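You operate a simulated robot arm through the tools that you are given. There is no shell and no other tool. Be economical: measure what you need, move in short steps, check, and stop when the job is done.

You run a simulated two-armed robot. Do the job below in one go: nothing can be reset, and whatever is moved stays where it is left.

## Task
Pick up the film pack with one hand, pass it to the other hand and put it on the top of the short bench. Set down upright: film pack.
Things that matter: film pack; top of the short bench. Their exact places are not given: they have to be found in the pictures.

The check looks at the end state, three seconds after you hand in, the way a careful person would. Anything else that was tipped, shoved, dropped, spilled or broken makes it a failure.

## Robot
Two 7-joint arms with two-finger parallel grippers on one trunk, on a base that drives. Base frame: it is fixed to the floor where the robot stands at the start and does not move with it; the origin is under the middle of the robot, x ahead of it, y to its left, z up. Readings come in m, degrees, newtons and seconds.
The left shoulder is at the start at [0.02, 0.113, 1.222], the right one opposite. With the tool pointing down near the work surface each hand reaches from about 0.24 to 0.6 m from the robot's upright axis, wherever it stands, measured 20 degrees to its own side. Places, roughly: top of the short bench [1.1, 0.9, 0.8]. Payload 1.57 kg a hand.
Tool frame (each hand has its own): the origin (TCP) lies between the finger pads and is the grasp point; the fingertips stand 0.03 m ahead of it; z points along the fingers, y is the line along which they close. The gripper opens to 0.08 m. The fingers are 0.017 m wide and 0.012 m thick; the gripper's body (0.04 by 0.082 m) begins 0.08 m behind the TCP.
Orientation is that of the tool frame in the base frame, as [roll, pitch, yaw] about the fixed x, y, z axes, in that order (R = Rz(yaw) Ry(pitch) Rx(roll)). With the fingers straight down and closing along the base's y, the tool's x points along the base's -x, its y along +y and its z along -z.

## Interface
- The arms move only by the tool play_rows. It takes "left_moves", "right_moves" or both (then of equal length, played together; a hand with none holds still); each is a list that holds one entry, the list of rows, each a list of 7 numbers: the turn, a rotation vector about the base's x, y, z in units of 180 degrees (1.0 is 180 degrees), then the shift along the base's x, y, z in units of 300 mm (1.0 is 300 mm), then the finger opening in m, from 0 to 0.08. In form: [[[ax, ay, az, dx, dy, dz, jaw], ...]]. A call has 1 to 20 rows; each row is the pose to reach, as a shift and turn from the pose commanded when the call began. A call with a number of a shift or a turn outside -1 to 1 is refused whole. A row lasts 0.2 s, in which the tool goes at most 0.05 m and 8.6 degrees; a call with a longer step from one row to the next is refused whole, and so is a gripper value outside its range. Where a pose cannot be reached the arm comes as near as it can. A force on the tool above 40 N (or 10 N above the force at the start of the call, whichever is more), or a blocked arm, ends the call early, and 0.2 s more pass. Each finger travels about 0.045 m/s and halts on what it meets, pressing with about 30 N; the grip force reading is that of the motor and also rises with nothing between the fingers. The clock runs only during rows and for 0.2 s after the last one: add rows that repeat a pose to give the fingers time. It gives the time, the measured TCP pose, the force on the tool (base axes), the opening and the grip force at its end, in the units of the frame above (readings bear some noise), with the torque about the TCP (base axes, N m) and any sound that the robot's microphone picked up, and new pictures: "pictures" is both (left out), scene, wrist or none (wrist: the cameras of the hands that moved).
- Cameras (640 x 400 px; columns grow to the right, rows downward): "scene" is now at [0.1018, 0.0057, 1.3572]; the picture's right is [0.07, -1.00, 0.00], its down [-0.46, -0.03, -0.89] and it looks along [0.89, 0.06, -0.46] (base axes); focal length 260 px, centre (320, 200). "left" rides on the left gripper at [0.072, 0.007, -0.122] in its tool frame; the picture's right is [-0.09, 1.00, 0.00], its down [-0.84, -0.08, -0.54] and it looks along [-0.54, -0.05, 0.84] (tool axes); focal length 238 px, centre (320, 200). "right" rides on the right gripper at [0.072, -0.007, -0.122] in its tool frame; the picture's right is [0.09, 1.00, 0.00], its down [-0.84, 0.08, -0.54] and it looks along [-0.54, 0.05, 0.84] (tool axes); focal length 238 px, centre (320, 200).
- move_column(by): slides the trunk up (or, below 0, down) by that many m; the arms and the scene camera ride with it, the base frame stays. It gives what a move gives, with no picture.
- steer(legs): drives the robot by 1 to 6 legs, each [ahead, left, turn to the left] in m, m and degrees, along the robot's own axes; the way and the turn of a leg run together, so that a leg with both is an arc; at most 1.5 m and 180 degrees a leg. The arms and the cameras ride along, it lands a little off, and it stops where it bumps. It gives what a move gives, and a new picture of the scene camera.
- turn_head(pan, tilt): turns the head with the scene camera to pan (to the left, within 80 degrees either way) and tilt (down, from -29 to 69), counted from straight ahead of the robot. It gives what a move gives, and a new picture of the scene camera.
- probe_pixels(camera, pixels): for up to 12 pixels [column, row] of the newest picture of that camera ("zoom" is the newest enlarged one), the place [x, y, z] in the base frame of the surface seen there, good to about 0.002 m. It takes no simulated time.
- enlarge(camera, box): a new picture of the part [left, top, right, bottom] of that camera's present view, enlarged. It takes no simulated time.
- close_job(): hands the job in; it is judged then, once.

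Work in short steps. Measure before you move; look again where a grasp or a placing could have gone wrong, and mend it. You have 80 turns and 260 pictures in all, those below and enlarged ones among them. Open the grippers and draw the arms clear of the work before you hand the job in, unless the task says otherwise; then end with one line.

The tools are called after "Request:" by a JSON object that holds its "name" and its "arguments". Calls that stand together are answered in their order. play_rows: Moves the arms, as the interface text tells. Its arguments: {"type":"object","properties":{"left_moves":{"type":"array"},"right_moves":{"type":"array"},"pictures":{"type":"string","enum":["both","scene","wrist","none"]}},"required":[]} The other tools are called the same way: move_column (by) slides the trunk up or down; steer (legs) drives the base; turn_head (pan, tilt) turns the head that bears the scene camera; probe_pixels (camera, pixels) gives the place of the surface under pixels of a picture; enlarge (camera, box) takes an enlarged picture of a part of a camera's view; close_job () hands the job in.

At the start:

```text
clock: 0.0
left_tool_pos: [0.4532, 0.1975, 1.1881]
left_ee_rot: [-179.9, 0.0, -179.8]
left_wrist_force: [-0.4, 0.4, -0.9]
left_moment: [-0.01, 0.01, 0.02]
left_finger_gap: 0.0798
left_gripper_force: 0.1
right_tool_pos: [0.3771, -0.1362, 1.1698]
right_ee_rot: [-180.0, 0.1, 180.0]
right_wrist_force: [0.0, 0.3, 0.1]
right_moment: [-0.04, 0.01, 0.01]
right_finger_gap: 0.08
right_gripper_force: 0.2
trunk travel left (down, up): [-0.275, 0.295]
robot x, y, heading: [0.0004, 0.0027, 0.0]
head pan, tilt: [4.0, 27.3]
```

scene: 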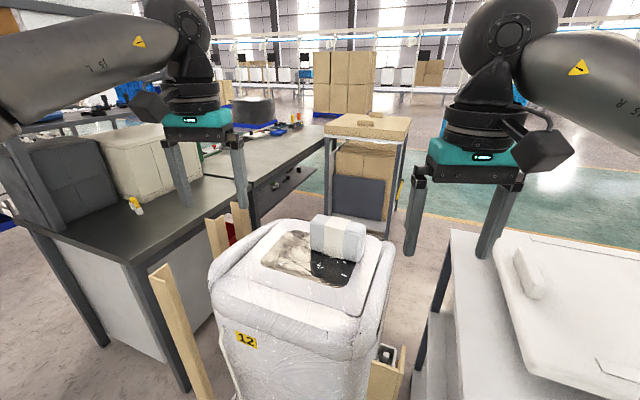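
right: 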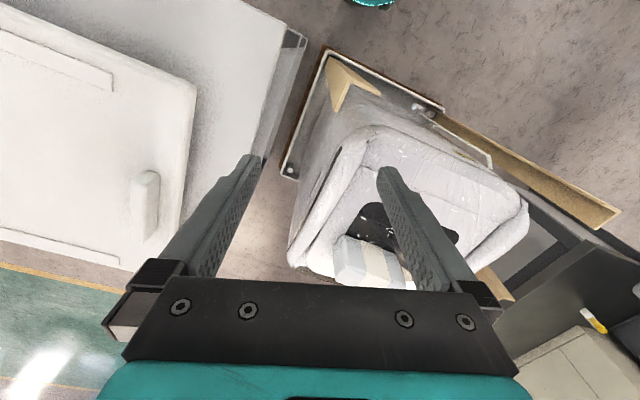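
left: 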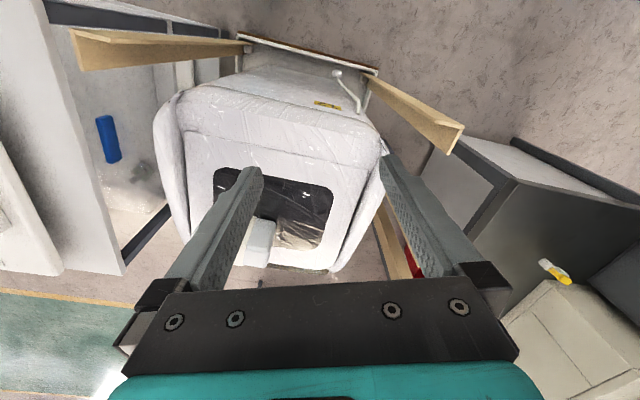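

The scene shows a small whitish box at about (337,237) on the wrapped machine, and a dark bench to the left around (240,160). I enlarge and probe both.

Request:
{"name": "enlarge", "arguments": {"camera": "scene", "box": [200, 190, 420, 330]}}

Request:
{"name": "enlarge", "arguments": {"camera": "scene", "box": [0, 60, 430, 330]}}

Request:
{"name": "probe_pixels", "arguments": {"camera": "scene", "pixels": [[337, 222], [320, 240], [355, 242], [310, 250], [355, 260], [330, 272], [280, 250], [250, 170], [280, 150], [150, 230], [370, 125], [220, 185]]}}

```text
2.86 times, centred on (310, 260) of scene
```

zoom: 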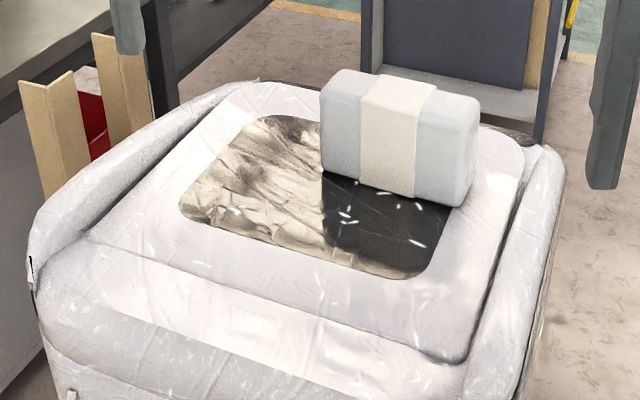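

```text
1.48 times, centred on (215, 195) of scene
```

zoom: 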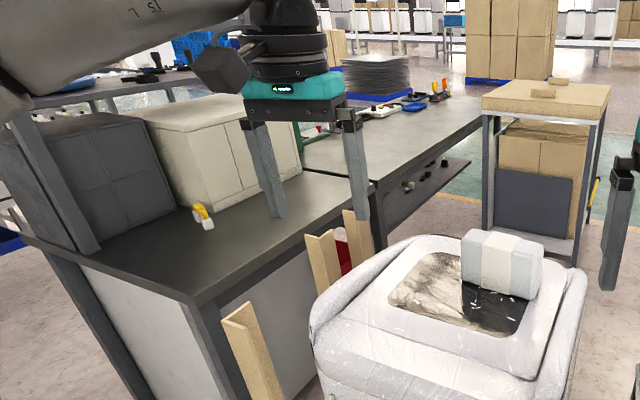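

```text
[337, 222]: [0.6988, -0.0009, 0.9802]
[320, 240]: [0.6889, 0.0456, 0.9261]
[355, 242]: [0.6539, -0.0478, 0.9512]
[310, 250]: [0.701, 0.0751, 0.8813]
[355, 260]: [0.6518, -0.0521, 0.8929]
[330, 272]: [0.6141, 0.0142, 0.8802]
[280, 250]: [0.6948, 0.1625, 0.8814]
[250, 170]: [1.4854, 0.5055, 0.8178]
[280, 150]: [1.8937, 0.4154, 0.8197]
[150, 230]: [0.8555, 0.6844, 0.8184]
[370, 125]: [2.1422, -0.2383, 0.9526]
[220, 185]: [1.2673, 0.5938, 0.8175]
```

The pack stands at about (0.68, 0, 0.88–0.98). I zoom tighter to get its corners.

Request:
{"name": "enlarge", "arguments": {"camera": "scene", "box": [296, 204, 376, 270]}}

Request:
{"name": "enlarge", "arguments": {"camera": "left", "box": [200, 150, 360, 290]}}

Request:
{"name": "enlarge", "arguments": {"camera": "right", "box": [290, 180, 450, 290]}}

```text
6.06 times, centred on (336, 237) of scene
```

zoom: 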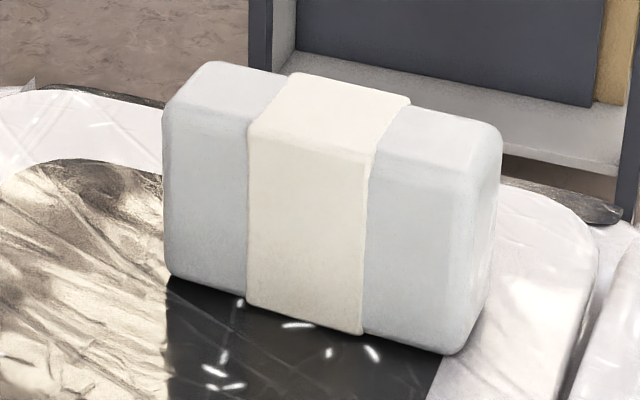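

```text
2.86 times, centred on (280, 220) of left
```

zoom: 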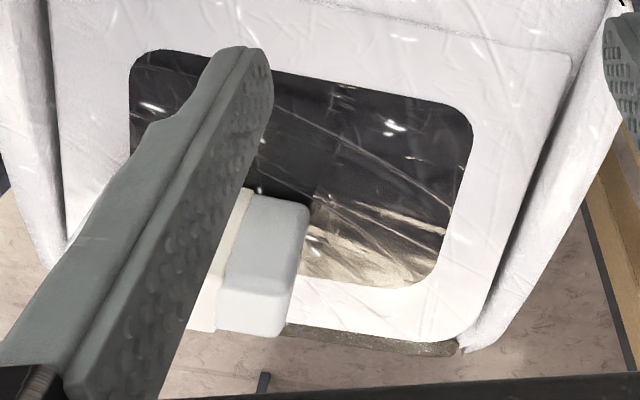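

```text
3.64 times, centred on (370, 235) of right
```

zoom: 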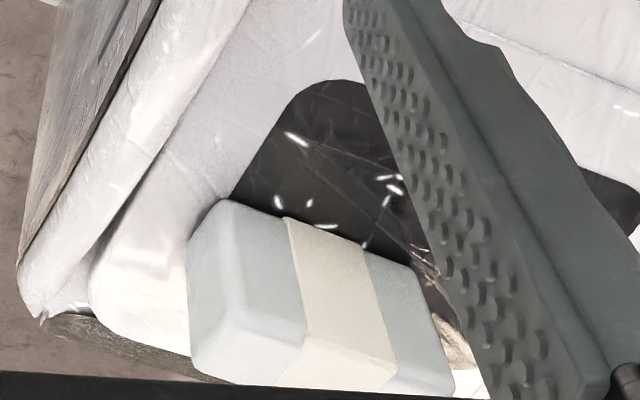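

I probe the corners of the pack seen in the scene picture.

Request:
{"name": "probe_pixels", "arguments": {"camera": "scene", "pixels": [[312.5, 222.5], [360, 231.5], [318, 216], [363, 225.5], [313, 246], [356, 258], [335.2, 227.5], [341, 219], [363.5, 242], [313, 236], [356, 245], [336, 243]]}}

```text
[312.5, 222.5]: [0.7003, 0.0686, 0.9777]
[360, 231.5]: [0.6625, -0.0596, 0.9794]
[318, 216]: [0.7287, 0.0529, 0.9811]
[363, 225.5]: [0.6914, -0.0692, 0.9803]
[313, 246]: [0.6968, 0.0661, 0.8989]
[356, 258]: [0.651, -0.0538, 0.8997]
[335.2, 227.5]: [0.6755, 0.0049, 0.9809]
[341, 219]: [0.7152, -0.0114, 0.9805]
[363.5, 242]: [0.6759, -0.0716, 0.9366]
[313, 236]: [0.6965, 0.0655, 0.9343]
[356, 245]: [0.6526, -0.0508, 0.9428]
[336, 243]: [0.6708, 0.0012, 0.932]
```

The pack is about 0.14 x 0.05 x 0.10 m, centred near (0.697, -0.003), its long side turned about 21° from y. I look down and to the left to learn the free floor and the bench.

Request:
{"name": "turn_head", "arguments": {"pan": 0, "tilt": 66}}

Request:
{"name": "turn_head", "arguments": {"pan": 55, "tilt": 40}}

```text
clock: 1.1
left_tool_pos: [0.4528, 0.1977, 1.1872]
left_ee_rot: [180.0, 0.0, -179.9]
left_wrist_force: [-0.6, -0.3, -0.1]
left_moment: [-0.01, -0.02, -0.03]
left_finger_gap: 0.0799
left_gripper_force: 0.0
right_tool_pos: [0.3772, -0.1352, 1.1695]
right_ee_rot: [179.9, -0.1, 180.0]
right_wrist_force: [-0.8, 0.8, 0.2]
right_moment: [-0.01, 0.02, 0.01]
right_finger_gap: 0.08
right_gripper_force: 0.1
trunk travel left (down, up): [-0.275, 0.295]
robot x, y, heading: [0.0004, -0.0017, 0.1]
head pan, tilt: [0.0, 66.0]
```

scene: 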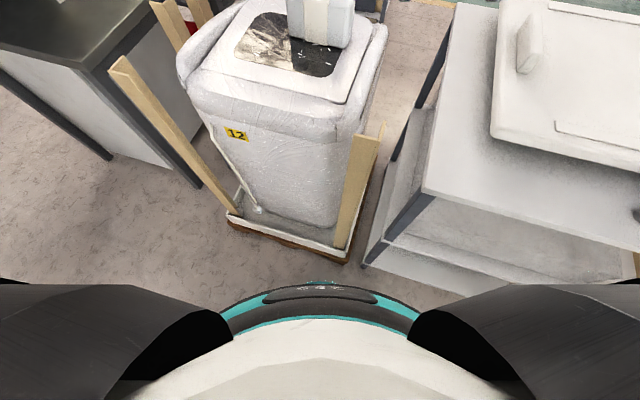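

```text
clock: 2.3
left_tool_pos: [0.4531, 0.1975, 1.1883]
left_ee_rot: [179.9, -0.1, -180.0]
left_wrist_force: [0.0, -0.4, 0.0]
left_moment: [0.0, 0.0, 0.02]
left_finger_gap: 0.08
left_gripper_force: 0.1
right_tool_pos: [0.3765, -0.1357, 1.169]
right_ee_rot: [180.0, 0.0, 180.0]
right_wrist_force: [-0.6, -0.7, 0.7]
right_moment: [0.03, -0.02, 0.01]
right_finger_gap: 0.0801
right_gripper_force: 0.0
trunk travel left (down, up): [-0.275, 0.295]
robot x, y, heading: [0.0006, 0.0006, 0.3]
head pan, tilt: [55.0, 40.0]
```

scene: 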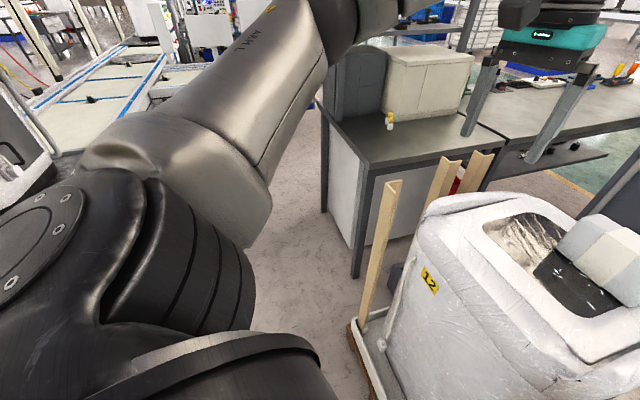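

Probing the bench edges, objects on it, posts and pallet in this view.

Request:
{"name": "probe_pixels", "arguments": {"camera": "scene", "pixels": [[369, 168], [331, 112], [505, 135], [393, 185], [366, 330], [350, 325], [390, 126], [360, 110], [385, 60], [440, 112], [470, 85], [345, 115]]}}

Request:
{"name": "probe_pixels", "arguments": {"camera": "scene", "pixels": [[480, 155], [450, 165], [356, 270], [325, 208], [440, 130], [470, 140], [400, 150], [370, 395], [420, 60], [475, 60], [395, 112], [430, 145]]}}

Request:
{"name": "enlarge", "arguments": {"camera": "scene", "box": [310, 30, 540, 190]}}

Request:
{"name": "turn_head", "arguments": {"pan": 0, "tilt": 60}}

```text
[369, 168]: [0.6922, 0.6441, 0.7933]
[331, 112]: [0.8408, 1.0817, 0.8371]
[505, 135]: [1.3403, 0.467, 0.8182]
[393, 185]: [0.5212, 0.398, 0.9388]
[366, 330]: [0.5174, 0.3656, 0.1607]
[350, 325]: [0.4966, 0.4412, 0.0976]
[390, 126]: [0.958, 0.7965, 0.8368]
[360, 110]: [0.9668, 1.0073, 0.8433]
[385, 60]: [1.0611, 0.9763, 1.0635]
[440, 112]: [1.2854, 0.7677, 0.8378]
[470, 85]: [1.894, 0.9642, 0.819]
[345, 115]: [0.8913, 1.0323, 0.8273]
```

```text
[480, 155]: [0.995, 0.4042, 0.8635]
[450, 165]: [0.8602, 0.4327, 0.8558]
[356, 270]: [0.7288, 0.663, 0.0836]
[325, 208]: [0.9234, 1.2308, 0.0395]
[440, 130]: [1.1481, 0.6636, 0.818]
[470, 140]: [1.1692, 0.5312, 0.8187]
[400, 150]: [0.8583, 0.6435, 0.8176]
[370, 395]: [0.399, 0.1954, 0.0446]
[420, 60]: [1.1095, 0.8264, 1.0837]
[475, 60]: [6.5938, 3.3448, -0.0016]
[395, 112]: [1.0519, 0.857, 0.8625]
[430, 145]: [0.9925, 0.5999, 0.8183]
```

```text
2.50 times, centred on (425, 110) of scene
```

zoom: 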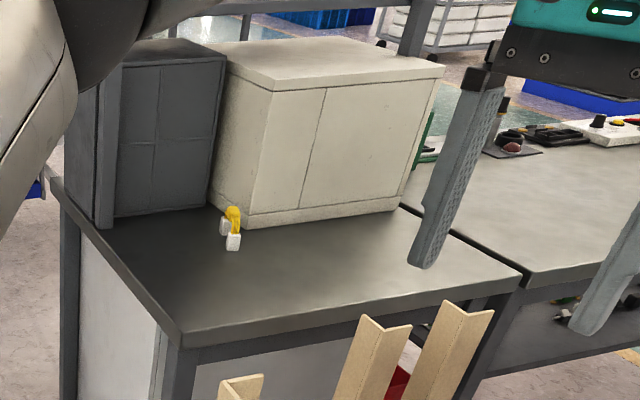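

```text
clock: 3.5
left_tool_pos: [0.4522, 0.1978, 1.1878]
left_ee_rot: [-180.0, 0.0, -179.8]
left_wrist_force: [-0.7, -0.3, 0.0]
left_moment: [-0.02, -0.02, -0.01]
left_finger_gap: 0.08
left_gripper_force: 0.0
right_tool_pos: [0.3778, -0.1347, 1.1694]
right_ee_rot: [-179.9, 0.0, -180.0]
right_wrist_force: [-0.3, -0.7, -0.3]
right_moment: [0.02, -0.01, -0.01]
right_finger_gap: 0.0799
right_gripper_force: 0.1
trunk travel left (down, up): [-0.275, 0.295]
robot x, y, heading: [-0.0033, 0.003, 0.0]
head pan, tilt: [0.0, 60.0]
```

scene: 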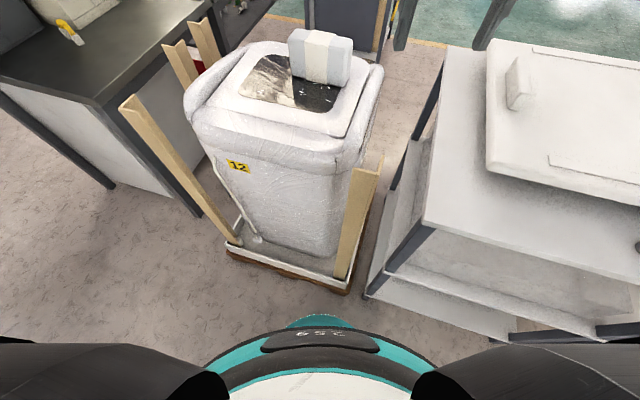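

Now probing the robot base front, pallet edge, posts and right table.

Request:
{"name": "probe_pixels", "arguments": {"camera": "scene", "pixels": [[320, 318], [225, 350], [320, 285], [350, 292], [228, 255], [375, 160], [130, 100], [370, 298], [205, 213], [425, 225], [382, 75], [208, 120]]}}

```text
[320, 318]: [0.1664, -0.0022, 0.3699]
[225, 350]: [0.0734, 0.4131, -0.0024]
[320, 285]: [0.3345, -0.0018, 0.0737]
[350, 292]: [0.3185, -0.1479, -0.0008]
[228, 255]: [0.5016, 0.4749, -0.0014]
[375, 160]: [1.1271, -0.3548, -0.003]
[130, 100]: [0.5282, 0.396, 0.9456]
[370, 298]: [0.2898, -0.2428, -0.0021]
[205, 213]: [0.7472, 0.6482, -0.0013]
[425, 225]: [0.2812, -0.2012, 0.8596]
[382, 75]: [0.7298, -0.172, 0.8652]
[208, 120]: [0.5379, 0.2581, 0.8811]
```

Floor visible around the base shows its front at about x=0.19, while the pallet starts at about 0.32; the pack at 0.70 is just out of easy reach, so I drive 0.08 m forward.

Request:
{"name": "steer", "arguments": {"legs": [[0.08, 0, 0]]}}

```text
clock: 4.6
left_tool_pos: [0.5355, 0.1983, 1.1865]
left_ee_rot: [180.0, -0.1, -179.9]
left_wrist_force: [0.2, 0.7, 0.1]
left_moment: [-0.03, 0.03, -0.02]
left_finger_gap: 0.08
left_gripper_force: 0.1
right_tool_pos: [0.4585, -0.1352, 1.1684]
right_ee_rot: [-179.9, 0.1, 180.0]
right_wrist_force: [-0.1, -0.4, 0.1]
right_moment: [0.01, 0.05, 0.01]
right_finger_gap: 0.08
right_gripper_force: 0.1
trunk travel left (down, up): [-0.275, 0.295]
robot x, y, heading: [0.0836, 0.0023, 0.2]
head pan, tilt: [0.0, 60.0]
```

scene: 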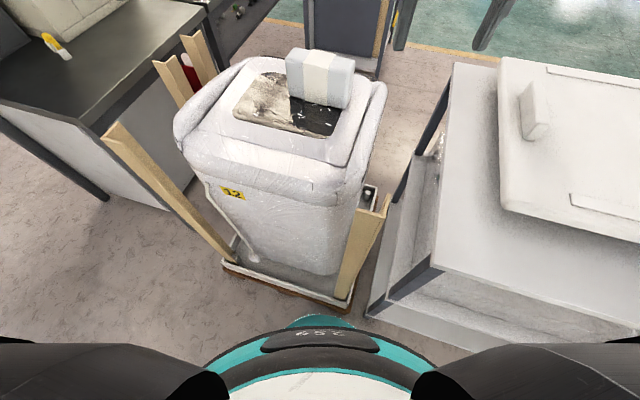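

I turn the right hand's yaw by 69° so that its fingers will close across the pack's thin side, moving it ahead at a safe height.

Request:
{"name": "play_rows", "arguments": {"right_moves": [[[0, 0, 0.0426, 0.05, 0, 0.01, 0.08], [0, 0, 0.0852, 0.1, 0, 0.02, 0.08], [0, 0, 0.1278, 0.15, 0, 0.04, 0.08], [0, 0, 0.1704, 0.2, -0.01, 0.05, 0.08], [0, 0, 0.213, 0.25, -0.02, 0.06, 0.08], [0, 0, 0.2556, 0.3, -0.03, 0.07, 0.08], [0, 0, 0.2982, 0.35, -0.04, 0.08, 0.08], [0, 0, 0.3408, 0.4, -0.05, 0.1, 0.08], [0, 0, 0.3833, 0.45, -0.05, 0.1, 0.08]]], "pictures": "both"}}

Request:
{"name": "turn_head", "arguments": {"pan": 0, "tilt": 35}}

```text
clock: 6.6
left_tool_pos: [0.5335, 0.1973, 1.1881]
left_ee_rot: [-180.0, 0.1, -179.9]
left_wrist_force: [-0.1, 0.7, -0.3]
left_moment: [-0.02, 0.02, -0.01]
left_finger_gap: 0.08
left_gripper_force: 0.0
right_tool_pos: [0.4462, -0.0776, 1.1789]
right_ee_rot: [-179.8, 0.1, -111.5]
right_wrist_force: [-1.0, -1.0, -0.2]
right_moment: [0.01, 0.0, 0.02]
right_finger_gap: 0.0802
right_gripper_force: 0.1
right hand out of reach, approached as far as the arm can: row 6, 7, 8, 9
trunk travel left (down, up): [-0.275, 0.295]
robot x, y, heading: [0.0841, -0.004, -0.2]
head pan, tilt: [0.0, 60.0]
```

scene: 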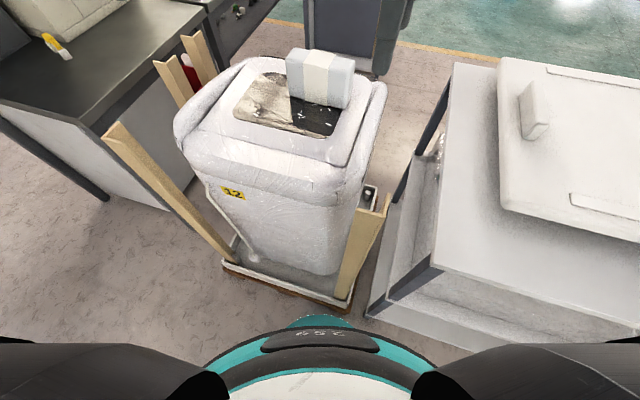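
right: 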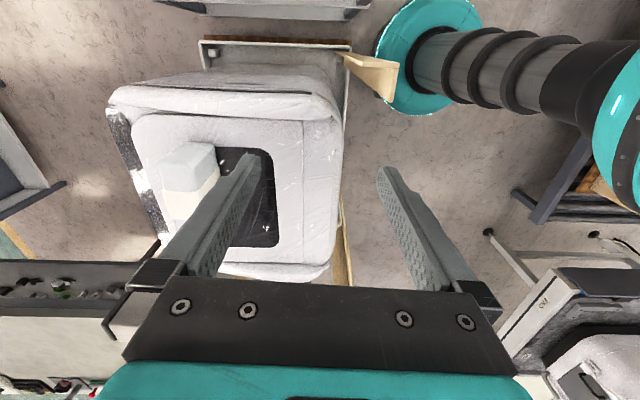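

```text
clock: 7.5
left_tool_pos: [0.5356, 0.1978, 1.187]
left_ee_rot: [180.0, -0.1, -180.0]
left_wrist_force: [-0.4, 0.4, 0.2]
left_moment: [-0.01, 0.0, -0.01]
left_finger_gap: 0.08
left_gripper_force: 0.0
right_tool_pos: [0.4469, -0.0782, 1.1768]
right_ee_rot: [-179.8, 0.1, -111.7]
right_wrist_force: [0.6, 0.2, -0.1]
right_moment: [-0.05, 0.01, -0.03]
right_finger_gap: 0.0799
right_gripper_force: 0.0
trunk travel left (down, up): [-0.275, 0.295]
robot x, y, heading: [0.0804, 0.0008, -0.3]
head pan, tilt: [0.0, 35.0]
```

scene: 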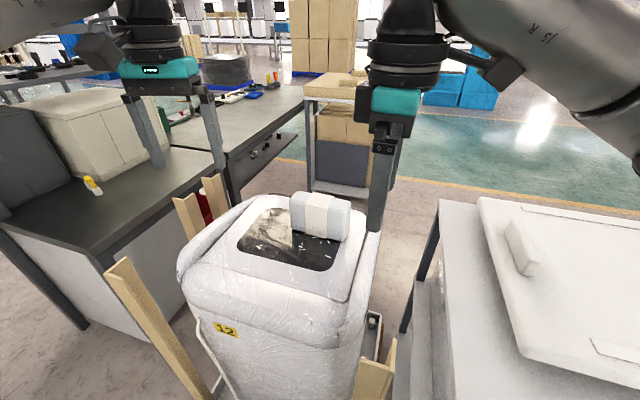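

The arm stopped short (0.447, -0.078, 1.18), perhaps because it is too high. I test by lowering 0.1 m with no other change, well short of the pack.

Request:
{"name": "play_rows", "arguments": {"right_moves": [[[0, 0, 0, 0, 0, -0.11, 0.08], [0, 0, 0, 0, 0, -0.22, 0.08], [0, 0, 0, 0, 0, -0.33, 0.08], [0, 0, 0, 0, 0, -0.33, 0.08]]], "pictures": "none"}}

```text
clock: 8.5
left_tool_pos: [0.5348, 0.1974, 1.1874]
left_ee_rot: [180.0, 0.0, -180.0]
left_wrist_force: [0.2, -0.5, 1.4]
left_moment: [0.03, 0.01, -0.03]
left_finger_gap: 0.0798
left_gripper_force: 0.1
right_tool_pos: [0.4451, -0.0795, 1.086]
right_ee_rot: [-180.0, 0.0, -111.4]
right_wrist_force: [-0.2, -0.5, -0.3]
right_moment: [-0.01, 0.0, 0.02]
right_finger_gap: 0.0801
right_gripper_force: 0.0
right hand out of reach, approached as far as the arm can: row 3, 4
trunk travel left (down, up): [-0.275, 0.295]
robot x, y, heading: [0.0813, -0.0017, 0.2]
head pan, tilt: [0.0, 35.0]
```

It is near some joint limit with this yaw. I test by turning yaw back 30° while moving forward and right.

Request:
{"name": "play_rows", "arguments": {"right_moves": [[[0, 0, -0.042, 0.05, -0.03, 0, 0.08], [0, 0, -0.084, 0.1, -0.06, 0, 0.08], [0, 0, -0.126, 0.15, -0.09, 0, 0.08], [0, 0, -0.168, 0.2, -0.12, 0, 0.08], [0, 0, -0.168, 0.3, -0.15, 0, 0.08], [0, 0, -0.168, 0.4, -0.18, 0, 0.08], [0, 0, -0.168, 0.5, -0.2, 0, 0.08]]], "pictures": "scene"}}

```text
clock: 10.1
left_tool_pos: [0.5331, 0.1983, 1.188]
left_ee_rot: [-180.0, 0.0, -179.9]
left_wrist_force: [-0.1, -0.1, 1.0]
left_moment: [0.01, 0.01, -0.01]
left_finger_gap: 0.0801
left_gripper_force: 0.1
right_tool_pos: [0.5654, -0.1319, 1.0858]
right_ee_rot: [-180.0, 0.0, -141.3]
right_wrist_force: [-0.7, -0.5, 0.2]
right_moment: [-0.01, -0.03, 0.0]
right_finger_gap: 0.0797
right_gripper_force: 0.0
right hand out of reach, approached as far as the arm can: row 7
trunk travel left (down, up): [-0.275, 0.295]
robot x, y, heading: [0.0817, -0.0006, -0.0]
head pan, tilt: [0.0, 35.0]
```

scene: 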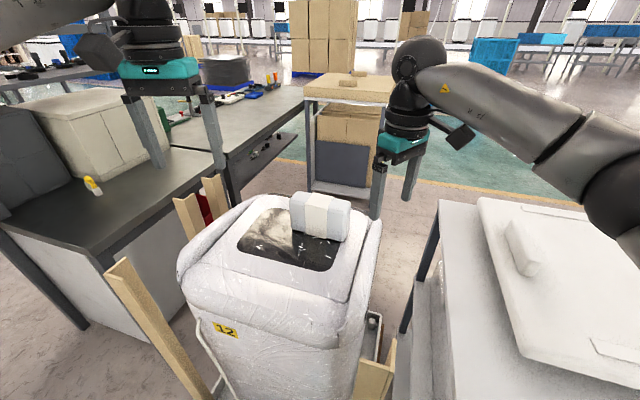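

Yaw costs reach; tilting the fingers 45° toward the left should ease the wrist. I apply yaw +30° combined with the 45° tilt about the pack's normal, with the hand held off the pack to the right.

Request:
{"name": "play_rows", "arguments": {"right_moves": [[[0.0292, -0.0212, 0.0226, 0, -0.03, 0.02, 0.08], [0.0585, -0.0423, 0.0451, 0, -0.06, 0.04, 0.08], [0.0877, -0.0635, 0.0677, 0, -0.09, 0.05, 0.08], [0.1169, -0.0847, 0.0902, 0, -0.1, 0.05, 0.08], [0.1461, -0.1059, 0.1128, 0, -0.1, 0.05, 0.08], [0.1754, -0.127, 0.1353, 0, -0.1, 0.05, 0.08], [0.2046, -0.1482, 0.1579, 0, -0.1, 0.05, 0.08]]], "pictures": "both"}}

```text
clock: 11.7
left_tool_pos: [0.5322, 0.1949, 1.1893]
left_ee_rot: [-180.0, 0.1, -180.0]
left_wrist_force: [-0.8, -0.4, 0.3]
left_moment: [0.06, -0.04, -0.01]
left_finger_gap: 0.08
left_gripper_force: 0.1
right_tool_pos: [0.4605, -0.0426, 1.1057]
right_ee_rot: [-178.3, 42.0, -114.4]
right_wrist_force: [0.2, -0.1, 0.0]
right_moment: [0.04, -0.02, 0.01]
right_finger_gap: 0.08
right_gripper_force: 0.0
right hand out of reach, approached as far as the arm can: row 1, 2, 3, 4, 5, 6, 7
trunk travel left (down, up): [-0.275, 0.295]
robot x, y, heading: [0.0781, 0.0011, 0.1]
head pan, tilt: [0.0, 35.0]
```

scene: 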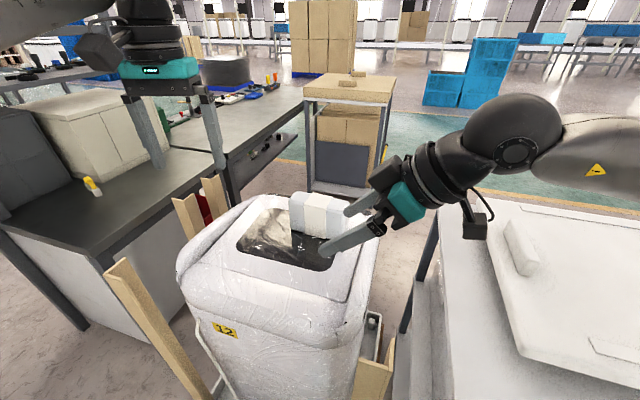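
right: 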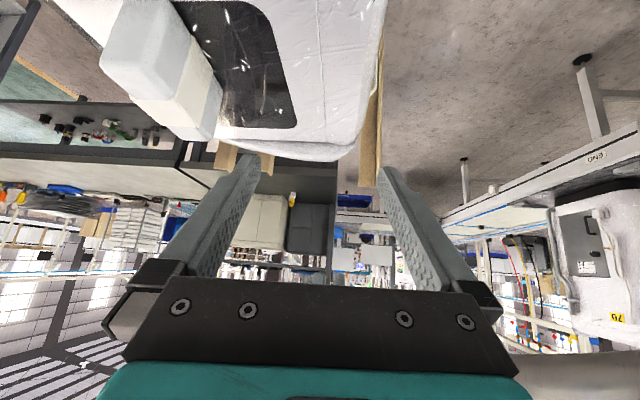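

With that orientation the right arm falls back to (0.46,-0.04), so it's at a wrist limit. I untilt it and draw it aside, and at the same time test whether the left hand turns +69° better.

Request:
{"name": "play_rows", "arguments": {"right_moves": [[[-0.0292, 0.0212, -0.0226, 0, -0.07, 0.0, 0.08], [-0.0585, 0.0423, -0.0451, 0, -0.14, 0.04, 0.08], [-0.0877, 0.0635, -0.0677, 0, -0.21, 0.1, 0.08], [-0.1169, 0.0847, -0.0902, 0, -0.28, 0.15, 0.08], [-0.1461, 0.1059, -0.1128, 0, -0.35, 0.2, 0.08], [-0.1754, 0.127, -0.1353, 0, -0.42, 0.2, 0.08], [-0.2046, 0.1482, -0.1579, 0, -0.45, 0.2, 0.08], [-0.2046, 0.1482, -0.1579, 0, -0.45, 0.2, 0.08], [-0.2046, 0.1482, -0.1579, 0, -0.45, 0.2, 0.08]]], "left_moves": [[[0, 0, 0.0426, 0, 0, -0.03, 0.08], [0, 0, 0.0852, 0, 0, -0.06, 0.08], [0, 0, 0.1278, 0.03, 0, -0.09, 0.08], [0, 0, 0.1704, 0.06, -0.03, -0.12, 0.08], [0, 0, 0.213, 0.09, -0.06, -0.15, 0.08], [0, 0, 0.2556, 0.12, -0.1, -0.18, 0.08], [0, 0, 0.2982, 0.16, -0.15, -0.2, 0.08], [0, 0, 0.3408, 0.2, -0.2, -0.2, 0.08], [0, 0, 0.3833, 0.25, -0.25, -0.2, 0.08]]], "pictures": "both"}}

```text
clock: 13.7
left_tool_pos: [0.609, 0.1236, 1.1289]
left_ee_rot: [-179.9, 0.0, -110.7]
left_wrist_force: [-0.1, -0.9, 0.3]
left_moment: [0.01, 0.0, 0.02]
left_finger_gap: 0.0801
left_gripper_force: 0.1
right_tool_pos: [0.4658, -0.1724, 1.1675]
right_ee_rot: [-175.6, -3.1, -143.7]
right_wrist_force: [0.8, -0.1, -0.2]
right_moment: [0.0, 0.0, 0.01]
right_finger_gap: 0.0799
right_gripper_force: 0.2
trunk travel left (down, up): [-0.275, 0.295]
robot x, y, heading: [0.0792, -0.0047, -0.1]
head pan, tilt: [0.0, 35.0]
```

scene: 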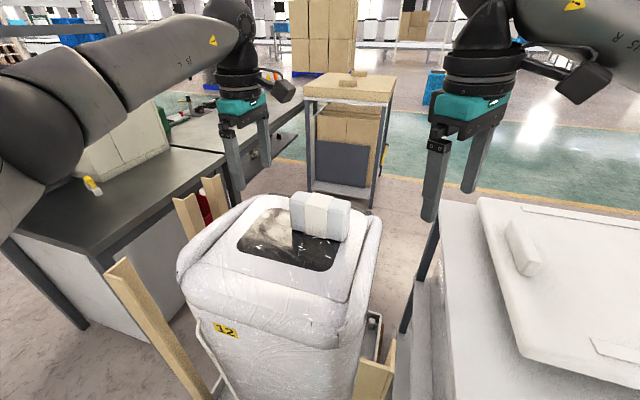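
right: 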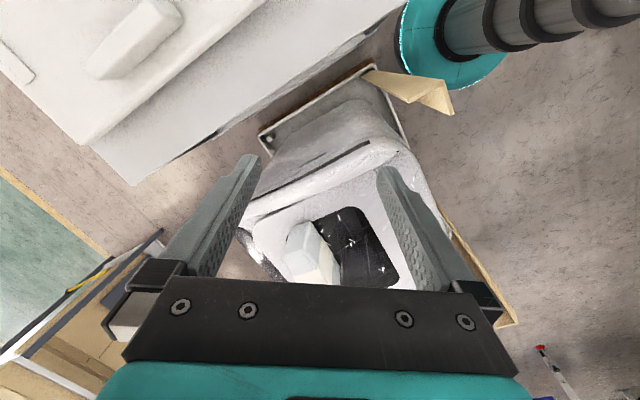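
left: 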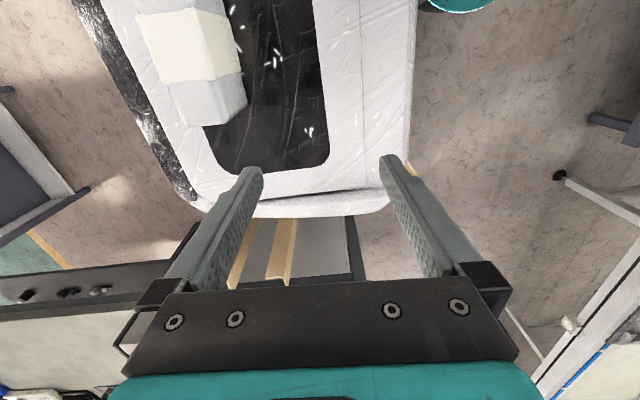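

Left hand reaches with +69° easily (0.609, 0.124). I'll pick with the left; to improve reach I square the robot to the machine (turn right 21°), shift left 0.1 and ahead 0.03 m.

Request:
{"name": "steer", "arguments": {"legs": [[0, 0, -21], [0, 0.1, 0], [0.03, 0, 0]]}}

```text
clock: 16.4
left_tool_pos: [0.6819, 0.0082, 1.1279]
left_ee_rot: [-180.0, 0.1, -131.9]
left_wrist_force: [0.0, -0.3, 0.0]
left_moment: [0.0, 0.01, -0.02]
left_finger_gap: 0.0802
left_gripper_force: 0.1
right_tool_pos: [0.4435, -0.2162, 1.1671]
right_ee_rot: [-175.5, -3.1, -164.6]
right_wrist_force: [0.2, 0.8, 0.1]
right_moment: [0.0, 0.01, -0.01]
right_finger_gap: 0.0799
right_gripper_force: 0.1
trunk travel left (down, up): [-0.275, 0.295]
robot x, y, heading: [0.1465, 0.086, -21.1]
head pan, tilt: [0.0, 35.0]
```

scene: 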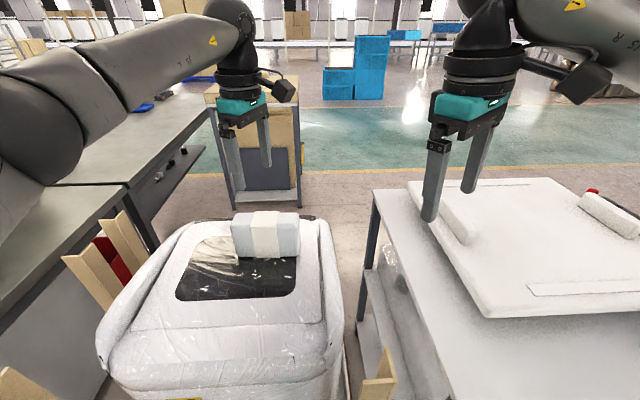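

Now square to the pack (265,235). I re-measure its faces from here.

Request:
{"name": "enlarge", "arguments": {"camera": "scene", "box": [220, 200, 316, 264]}}

Request:
{"name": "enlarge", "arguments": {"camera": "left", "box": [0, 0, 640, 400]}}

Request:
{"name": "probe_pixels", "arguments": {"camera": "scene", "pixels": [[240, 240], [265, 242], [292, 242], [240, 220], [265, 214], [292, 216], [265, 220], [265, 265], [237, 235], [297, 235], [230, 215], [310, 270]]}}

```text
6.25 times, centred on (268, 232) of scene
```

zoom: 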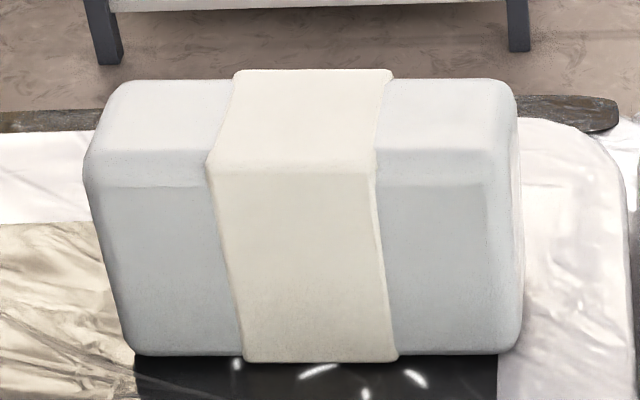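

```text
1.00 times, centred on (320, 200) of left (not enlarged: the box is as wide or as high as the picture)
```

zoom: 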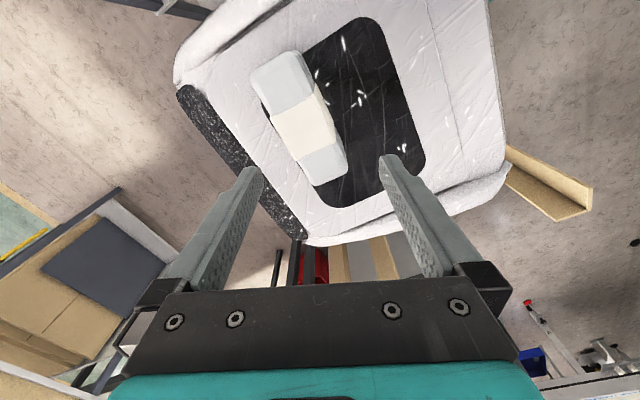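

```text
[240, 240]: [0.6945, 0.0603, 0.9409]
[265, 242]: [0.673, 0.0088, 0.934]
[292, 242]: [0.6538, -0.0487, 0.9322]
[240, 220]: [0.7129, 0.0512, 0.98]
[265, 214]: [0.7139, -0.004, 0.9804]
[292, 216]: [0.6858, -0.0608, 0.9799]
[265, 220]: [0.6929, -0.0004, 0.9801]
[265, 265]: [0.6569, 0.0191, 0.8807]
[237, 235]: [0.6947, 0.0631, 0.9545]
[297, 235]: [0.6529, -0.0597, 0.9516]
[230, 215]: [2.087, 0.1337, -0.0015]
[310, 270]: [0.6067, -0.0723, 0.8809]
```

I probe the pack in the left wrist picture to get its far side.

Request:
{"name": "probe_pixels", "arguments": {"camera": "left", "pixels": [[258, 82], [266, 100], [275, 120], [285, 140], [295, 160], [305, 66], [318, 98], [328, 120], [340, 150], [278, 64], [300, 120], [330, 172]]}}

Request:
{"name": "enlarge", "arguments": {"camera": "left", "box": [230, 40, 390, 200]}}

```text
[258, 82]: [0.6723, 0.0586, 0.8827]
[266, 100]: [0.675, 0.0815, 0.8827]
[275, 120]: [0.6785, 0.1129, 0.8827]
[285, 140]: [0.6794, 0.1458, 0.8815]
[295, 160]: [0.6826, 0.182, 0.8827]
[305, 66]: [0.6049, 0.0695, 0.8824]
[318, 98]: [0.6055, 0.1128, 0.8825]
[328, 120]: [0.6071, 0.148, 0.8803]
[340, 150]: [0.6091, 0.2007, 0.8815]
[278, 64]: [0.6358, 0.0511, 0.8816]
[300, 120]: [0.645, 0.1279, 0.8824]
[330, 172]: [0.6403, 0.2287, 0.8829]
```

```text
2.50 times, centred on (310, 120) of left
```

zoom: 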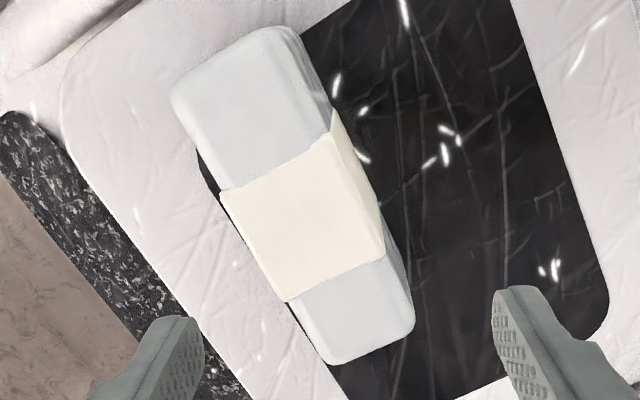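

The zoom picture is fresh; I probe the top-face edges there.

Request:
{"name": "probe_pixels", "arguments": {"camera": "zoom", "pixels": [[180, 100], [198, 140], [228, 205], [258, 255], [292, 310], [322, 358], [280, 35], [325, 140], [360, 210], [395, 275], [405, 325], [280, 190]]}}

```text
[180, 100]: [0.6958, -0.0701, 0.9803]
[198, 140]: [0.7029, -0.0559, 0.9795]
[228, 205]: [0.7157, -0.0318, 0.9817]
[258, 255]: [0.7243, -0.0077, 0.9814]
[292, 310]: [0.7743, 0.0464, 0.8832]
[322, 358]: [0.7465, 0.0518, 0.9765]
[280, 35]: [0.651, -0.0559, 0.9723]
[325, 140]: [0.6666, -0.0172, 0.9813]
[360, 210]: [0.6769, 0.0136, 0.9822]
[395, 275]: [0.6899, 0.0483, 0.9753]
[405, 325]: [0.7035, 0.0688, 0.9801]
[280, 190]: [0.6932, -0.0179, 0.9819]
```

Pack centre (0.699,-0.003), 0.143 x 0.053 x 0.10, long axis 21° from y. I turn the left hand to close across it, tilted 30° (wrist leaning to the left), and hover beyond its left end.

Request:
{"name": "play_rows", "arguments": {"left_moves": [[[-0.0238, 0.0146, 0.0189, 0.03, 0.05, 0, 0.08], [-0.0477, 0.0291, 0.0378, 0.06, 0.1, 0, 0.08], [-0.0715, 0.0437, 0.0567, 0.09, 0.15, -0.03, 0.08], [-0.0953, 0.0583, 0.0756, 0.12, 0.2, -0.06, 0.08], [-0.1192, 0.0728, 0.0945, 0.15, 0.25, -0.09, 0.08], [-0.143, 0.0874, 0.1134, 0.187, 0.303, -0.126, 0.08], [-0.143, 0.0874, 0.1134, 0.187, 0.303, -0.126, 0.08]]]}}

```text
clock: 18.0
left_tool_pos: [0.7387, 0.0983, 1.0914]
left_ee_rot: [-180.0, -30.1, -111.1]
left_wrist_force: [0.4, -0.7, -0.3]
left_moment: [-0.01, -0.01, -0.03]
left_finger_gap: 0.0802
left_gripper_force: 0.0
right_tool_pos: [0.4415, -0.2157, 1.1678]
right_ee_rot: [-175.6, -3.0, -164.6]
right_wrist_force: [0.3, -0.9, -0.7]
right_moment: [0.03, 0.01, 0.0]
right_finger_gap: 0.0799
right_gripper_force: 0.0
trunk travel left (down, up): [-0.275, 0.295]
robot x, y, heading: [0.1433, 0.083, -21.0]
head pan, tilt: [0.0, 35.0]
```

scene: 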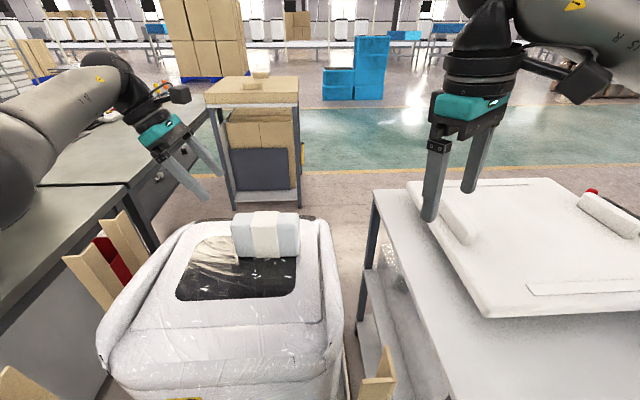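
left: 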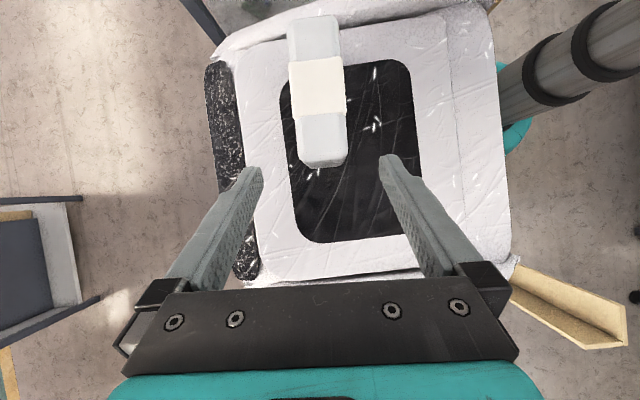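

Pose exact and the pack (317,90) lies on the gripper's midline. I slide down along the fingers to the grasp point, then check before closing.

Request:
{"name": "play_rows", "arguments": {"left_moves": [[[0, 0, 0, 0, 0, -0.129, 0.08], [0, 0, 0, -0.02, -0.05, -0.223, 0.08], [0, 0, 0, -0.04, -0.1, -0.317, 0.08], [0, 0, 0, -0.06, -0.15, -0.411, 0.08], [0, 0, 0, -0.0793, -0.1987, -0.5047, 0.08], [0, 0, 0, -0.0793, -0.1987, -0.5047, 0.08]]]}}

```text
clock: 19.4
left_tool_pos: [0.7144, 0.0405, 0.9395]
left_ee_rot: [179.9, -30.0, -110.9]
left_wrist_force: [-0.3, 0.2, 0.2]
left_moment: [-0.02, -0.03, -0.01]
left_finger_gap: 0.0801
left_gripper_force: 0.1
right_tool_pos: [0.4419, -0.2154, 1.1675]
right_ee_rot: [-175.6, -2.9, -164.7]
right_wrist_force: [-0.3, -0.2, -0.7]
right_moment: [-0.01, 0.0, 0.01]
right_finger_gap: 0.0799
right_gripper_force: 0.0
trunk travel left (down, up): [-0.275, 0.295]
robot x, y, heading: [0.1432, 0.0826, -21.0]
head pan, tilt: [0.0, 35.0]
```

scene: 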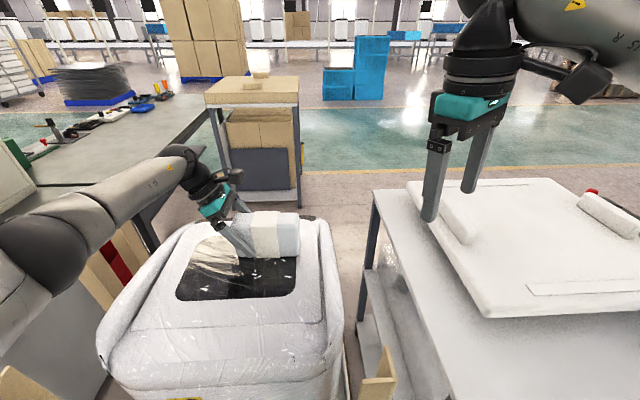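
left: 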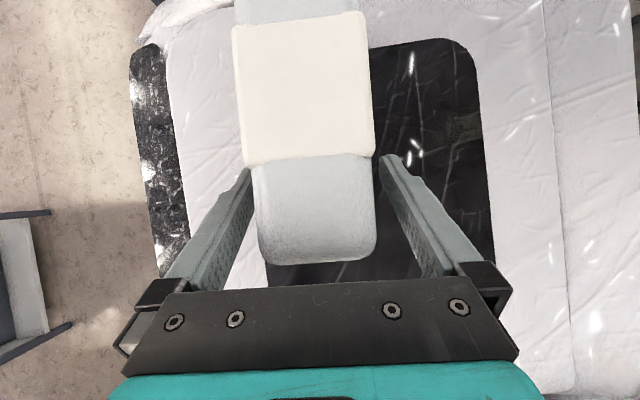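

The pack sits between the pads, nearly centred. I close the left fingers.

Request:
{"name": "play_rows", "arguments": {"left_moves": [[[0, 0, 0, 0, 0, 0, 0.06], [0, 0, 0, 0, 0, 0, 0.05], [0, 0, 0, 0, 0, 0, 0.04], [0, 0, 0, 0, 0, 0, 0.04], [0, 0, 0, 0, 0, 0, 0.04], [0, 0, 0, 0, 0, 0, 0.04]]], "pictures": "wrist"}}

```text
clock: 20.8
left_tool_pos: [0.7139, 0.0384, 0.9414]
left_ee_rot: [180.0, -29.9, -111.0]
left_wrist_force: [-0.3, 0.1, 0.7]
left_moment: [-0.07, -0.09, 0.08]
left_finger_gap: 0.0549
left_gripper_force: 29.8
right_tool_pos: [0.4412, -0.2165, 1.1682]
right_ee_rot: [-175.6, -2.9, -164.6]
right_wrist_force: [-0.5, -0.1, -0.2]
right_moment: [0.03, 0.01, 0.04]
right_finger_gap: 0.0802
right_gripper_force: 0.0
trunk travel left (down, up): [-0.275, 0.295]
robot x, y, heading: [0.1433, 0.081, -21.0]
head pan, tilt: [0.0, 35.0]
```

left: 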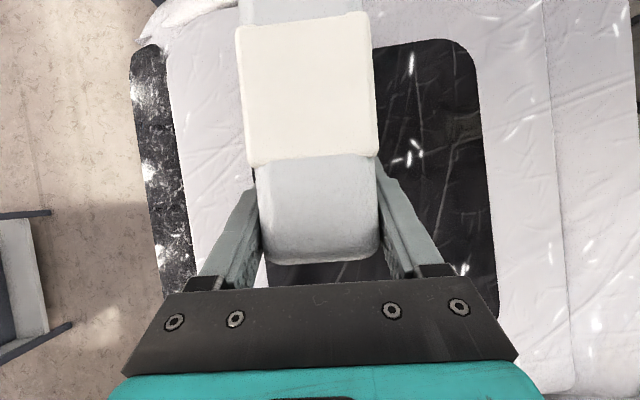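

Gripped at 0.055 m gap. I lift slowly by 0.06 m and check.

Request:
{"name": "play_rows", "arguments": {"left_moves": [[[0, 0, 0, 0, 0, 0.02, 0.04], [0, 0, 0, 0, 0, 0.06, 0.04], [0, 0, 0, 0, 0, 0.1, 0.04], [0, 0, 0, 0, 0, 0.15, 0.04], [0, 0, 0, 0, 0, 0.2, 0.04], [0, 0, 0, 0, 0, 0.2, 0.04]]]}}

```text
clock: 22.2
left_tool_pos: [0.7133, 0.0392, 0.9985]
left_ee_rot: [-180.0, -30.0, -111.0]
left_wrist_force: [-0.8, -0.1, -2.9]
left_moment: [0.11, -0.03, -0.01]
left_finger_gap: 0.0549
left_gripper_force: 30.3
right_tool_pos: [0.4417, -0.2158, 1.1671]
right_ee_rot: [-175.5, -3.0, -164.6]
right_wrist_force: [0.7, -0.4, -0.4]
right_moment: [-0.01, 0.01, 0.01]
right_finger_gap: 0.0799
right_gripper_force: 0.1
trunk travel left (down, up): [-0.275, 0.295]
robot x, y, heading: [0.146, 0.0815, -20.8]
head pan, tilt: [0.0, 35.0]
```

scene: 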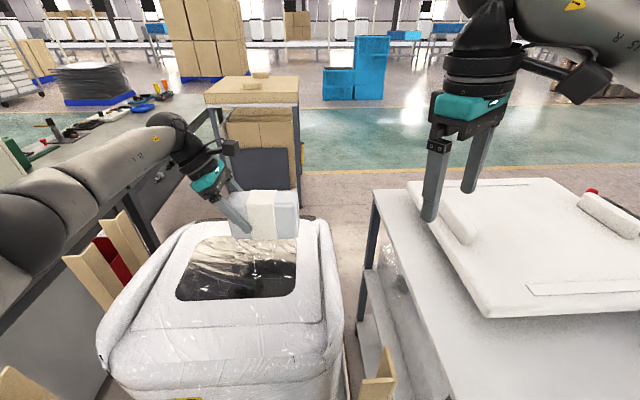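
left: 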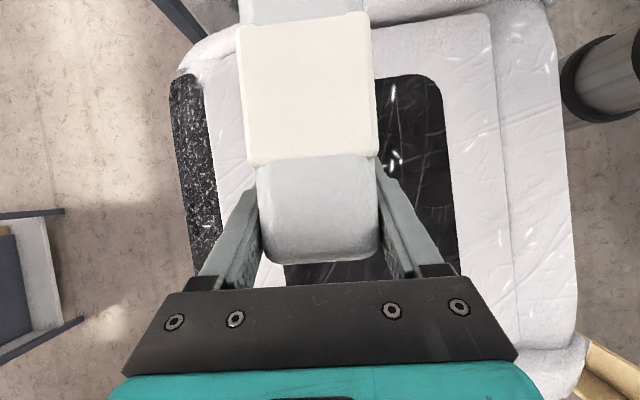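

Held firmly, light (about 0.3 kg). I bring the pack up and in to the middle before the robot, while the right hand backs away to its side and turns its yaw by -126° (to mirror the left).

Request:
{"name": "play_rows", "arguments": {"left_moves": [[[0, 0, 0, 0, 0, 0.08, 0.04], [0, 0, 0, 0, 0, 0.16, 0.04], [0, 0, 0, 0, 0, 0.24, 0.04], [0, 0, 0, 0, 0, 0.333, 0.04], [0, 0, 0, -0.05, -0.025, 0.333, 0.04], [0, 0, 0, -0.1, -0.05, 0.333, 0.04], [0, 0, 0, -0.15, -0.08, 0.333, 0.04], [0, 0, 0, -0.2, -0.11, 0.333, 0.04], [0, 0, 0, -0.25, -0.135, 0.333, 0.04], [0, 0, 0, -0.3, -0.16, 0.333, 0.04], [0, 0, 0, -0.35, -0.19, 0.333, 0.04], [0, 0, 0, -0.4, -0.22, 0.333, 0.04], [0, 0, 0, -0.449, -0.239, 0.333, 0.04], [0, 0, 0, -0.449, -0.239, 0.333, 0.04], [0, 0, 0, -0.449, -0.239, 0.333, 0.04], [0, 0, 0, -0.449, -0.239, 0.333, 0.04]]], "right_moves": [[[0, 0, -0.0439, -0.03, -0.08, 0, 0.08], [0, 0, -0.0878, -0.06, -0.16, 0, 0.08], [0, 0, -0.1316, -0.09, -0.24, 0, 0.08], [0, 0, -0.1755, -0.119, -0.311, 0, 0.08], [0, 0, -0.2194, -0.119, -0.311, 0, 0.08], [0, 0, -0.2633, -0.119, -0.311, 0, 0.08], [0, 0, -0.3071, -0.119, -0.311, 0, 0.08], [0, 0, -0.351, -0.119, -0.311, 0, 0.08], [0, 0, -0.3949, -0.119, -0.311, 0, 0.08], [0, 0, -0.4388, -0.119, -0.311, 0, 0.08], [0, 0, -0.4826, -0.119, -0.311, 0, 0.08], [0, 0, -0.5265, -0.119, -0.311, 0, 0.08], [0, 0, -0.5704, -0.119, -0.311, 0, 0.08], [0, 0, -0.6143, -0.119, -0.311, 0, 0.08], [0, 0, -0.6581, -0.119, -0.311, 0, 0.08], [0, 0, -0.702, -0.119, -0.311, 0, 0.08]]]}}

```text
clock: 25.6
left_tool_pos: [0.5785, -0.032, 1.0994]
left_ee_rot: [-180.0, -30.0, -111.1]
left_wrist_force: [-0.3, 0.0, -2.7]
left_moment: [0.11, -0.04, 0.04]
left_finger_gap: 0.0548
left_gripper_force: 29.7
right_tool_pos: [0.4041, -0.3091, 1.1676]
right_ee_rot: [-175.6, -3.0, 68.9]
right_wrist_force: [0.8, -0.2, -0.7]
right_moment: [0.01, -0.03, 0.02]
right_finger_gap: 0.0797
right_gripper_force: 0.0
trunk travel left (down, up): [-0.275, 0.295]
robot x, y, heading: [0.1449, 0.0795, -21.1]
head pan, tilt: [0.0, 35.0]
```

scene: 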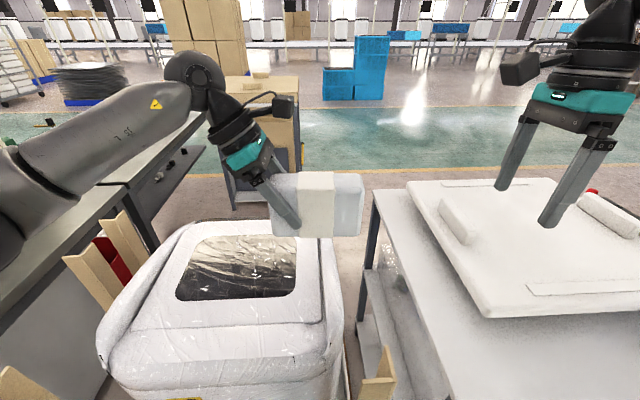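
right: 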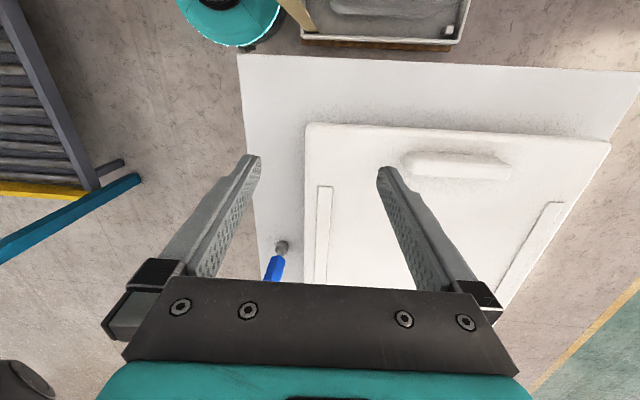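
left: 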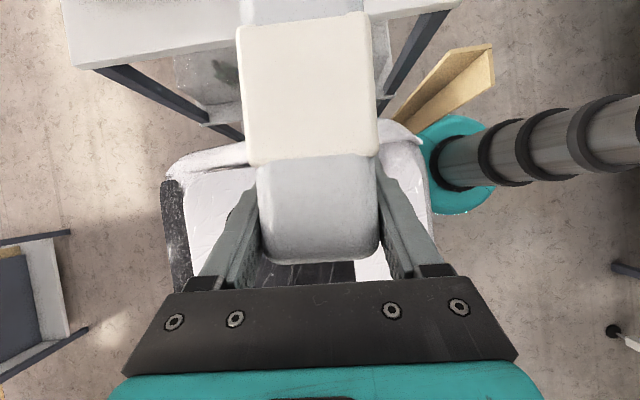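

Both hands are posed well; pack centre now about (0.563,-0.074,1.089). I tilt the right hand 45° and bring it to a pre-grasp 0.13 m off the right end.

Request:
{"name": "play_rows", "arguments": {"right_moves": [[[0.03, -0.015, -0.0015, 0, 0, 0.02, 0.08], [0.06, -0.03, -0.003, 0, 0, 0.04, 0.08], [0.09, -0.045, -0.0045, 0.06, 0.06, 0.06, 0.08], [0.12, -0.06, -0.006, 0.12, 0.12, 0.07, 0.08], [0.15, -0.075, -0.0075, 0.2, 0.2, 0.078, 0.08], [0.18, -0.09, -0.009, 0.28, 0.28, 0.078, 0.08], [0.2097, -0.1049, -0.0102, 0.367, 0.358, 0.078, 0.08], [0.2097, -0.1049, -0.0102, 0.367, 0.358, 0.078, 0.08]]]}}

```text
clock: 27.4
left_tool_pos: [0.5782, -0.0331, 1.0999]
left_ee_rot: [180.0, -30.0, -111.0]
left_wrist_force: [0.0, 0.2, -2.8]
left_moment: [0.1, -0.05, 0.02]
left_finger_gap: 0.0547
left_gripper_force: 29.5
right_tool_pos: [0.5168, -0.2016, 1.1916]
right_ee_rot: [179.9, -45.2, 68.9]
right_wrist_force: [0.0, -0.1, -0.1]
right_moment: [-0.03, -0.01, -0.01]
right_finger_gap: 0.08
right_gripper_force: 0.0
trunk travel left (down, up): [-0.275, 0.295]
robot x, y, heading: [0.1461, 0.0815, -20.9]
head pan, tilt: [0.0, 35.0]
```

scene: 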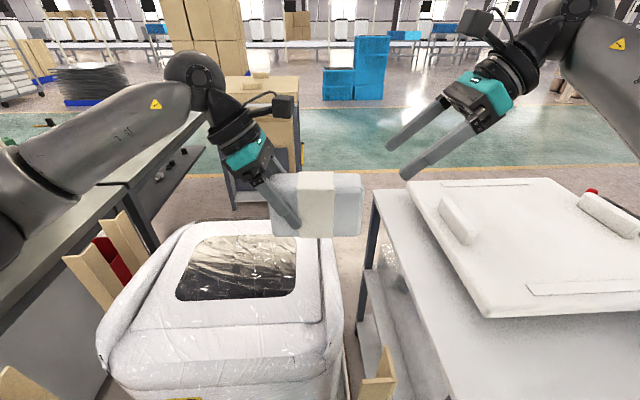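
right: 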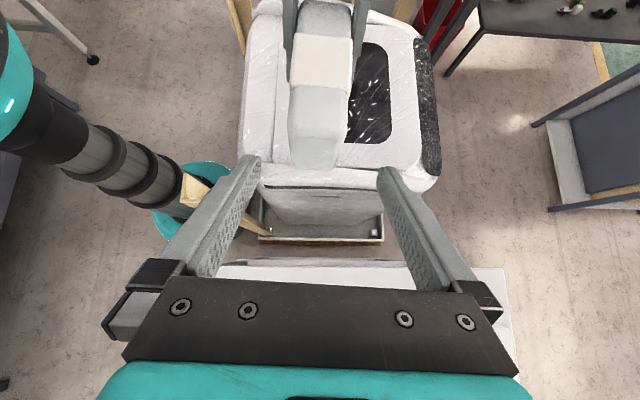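

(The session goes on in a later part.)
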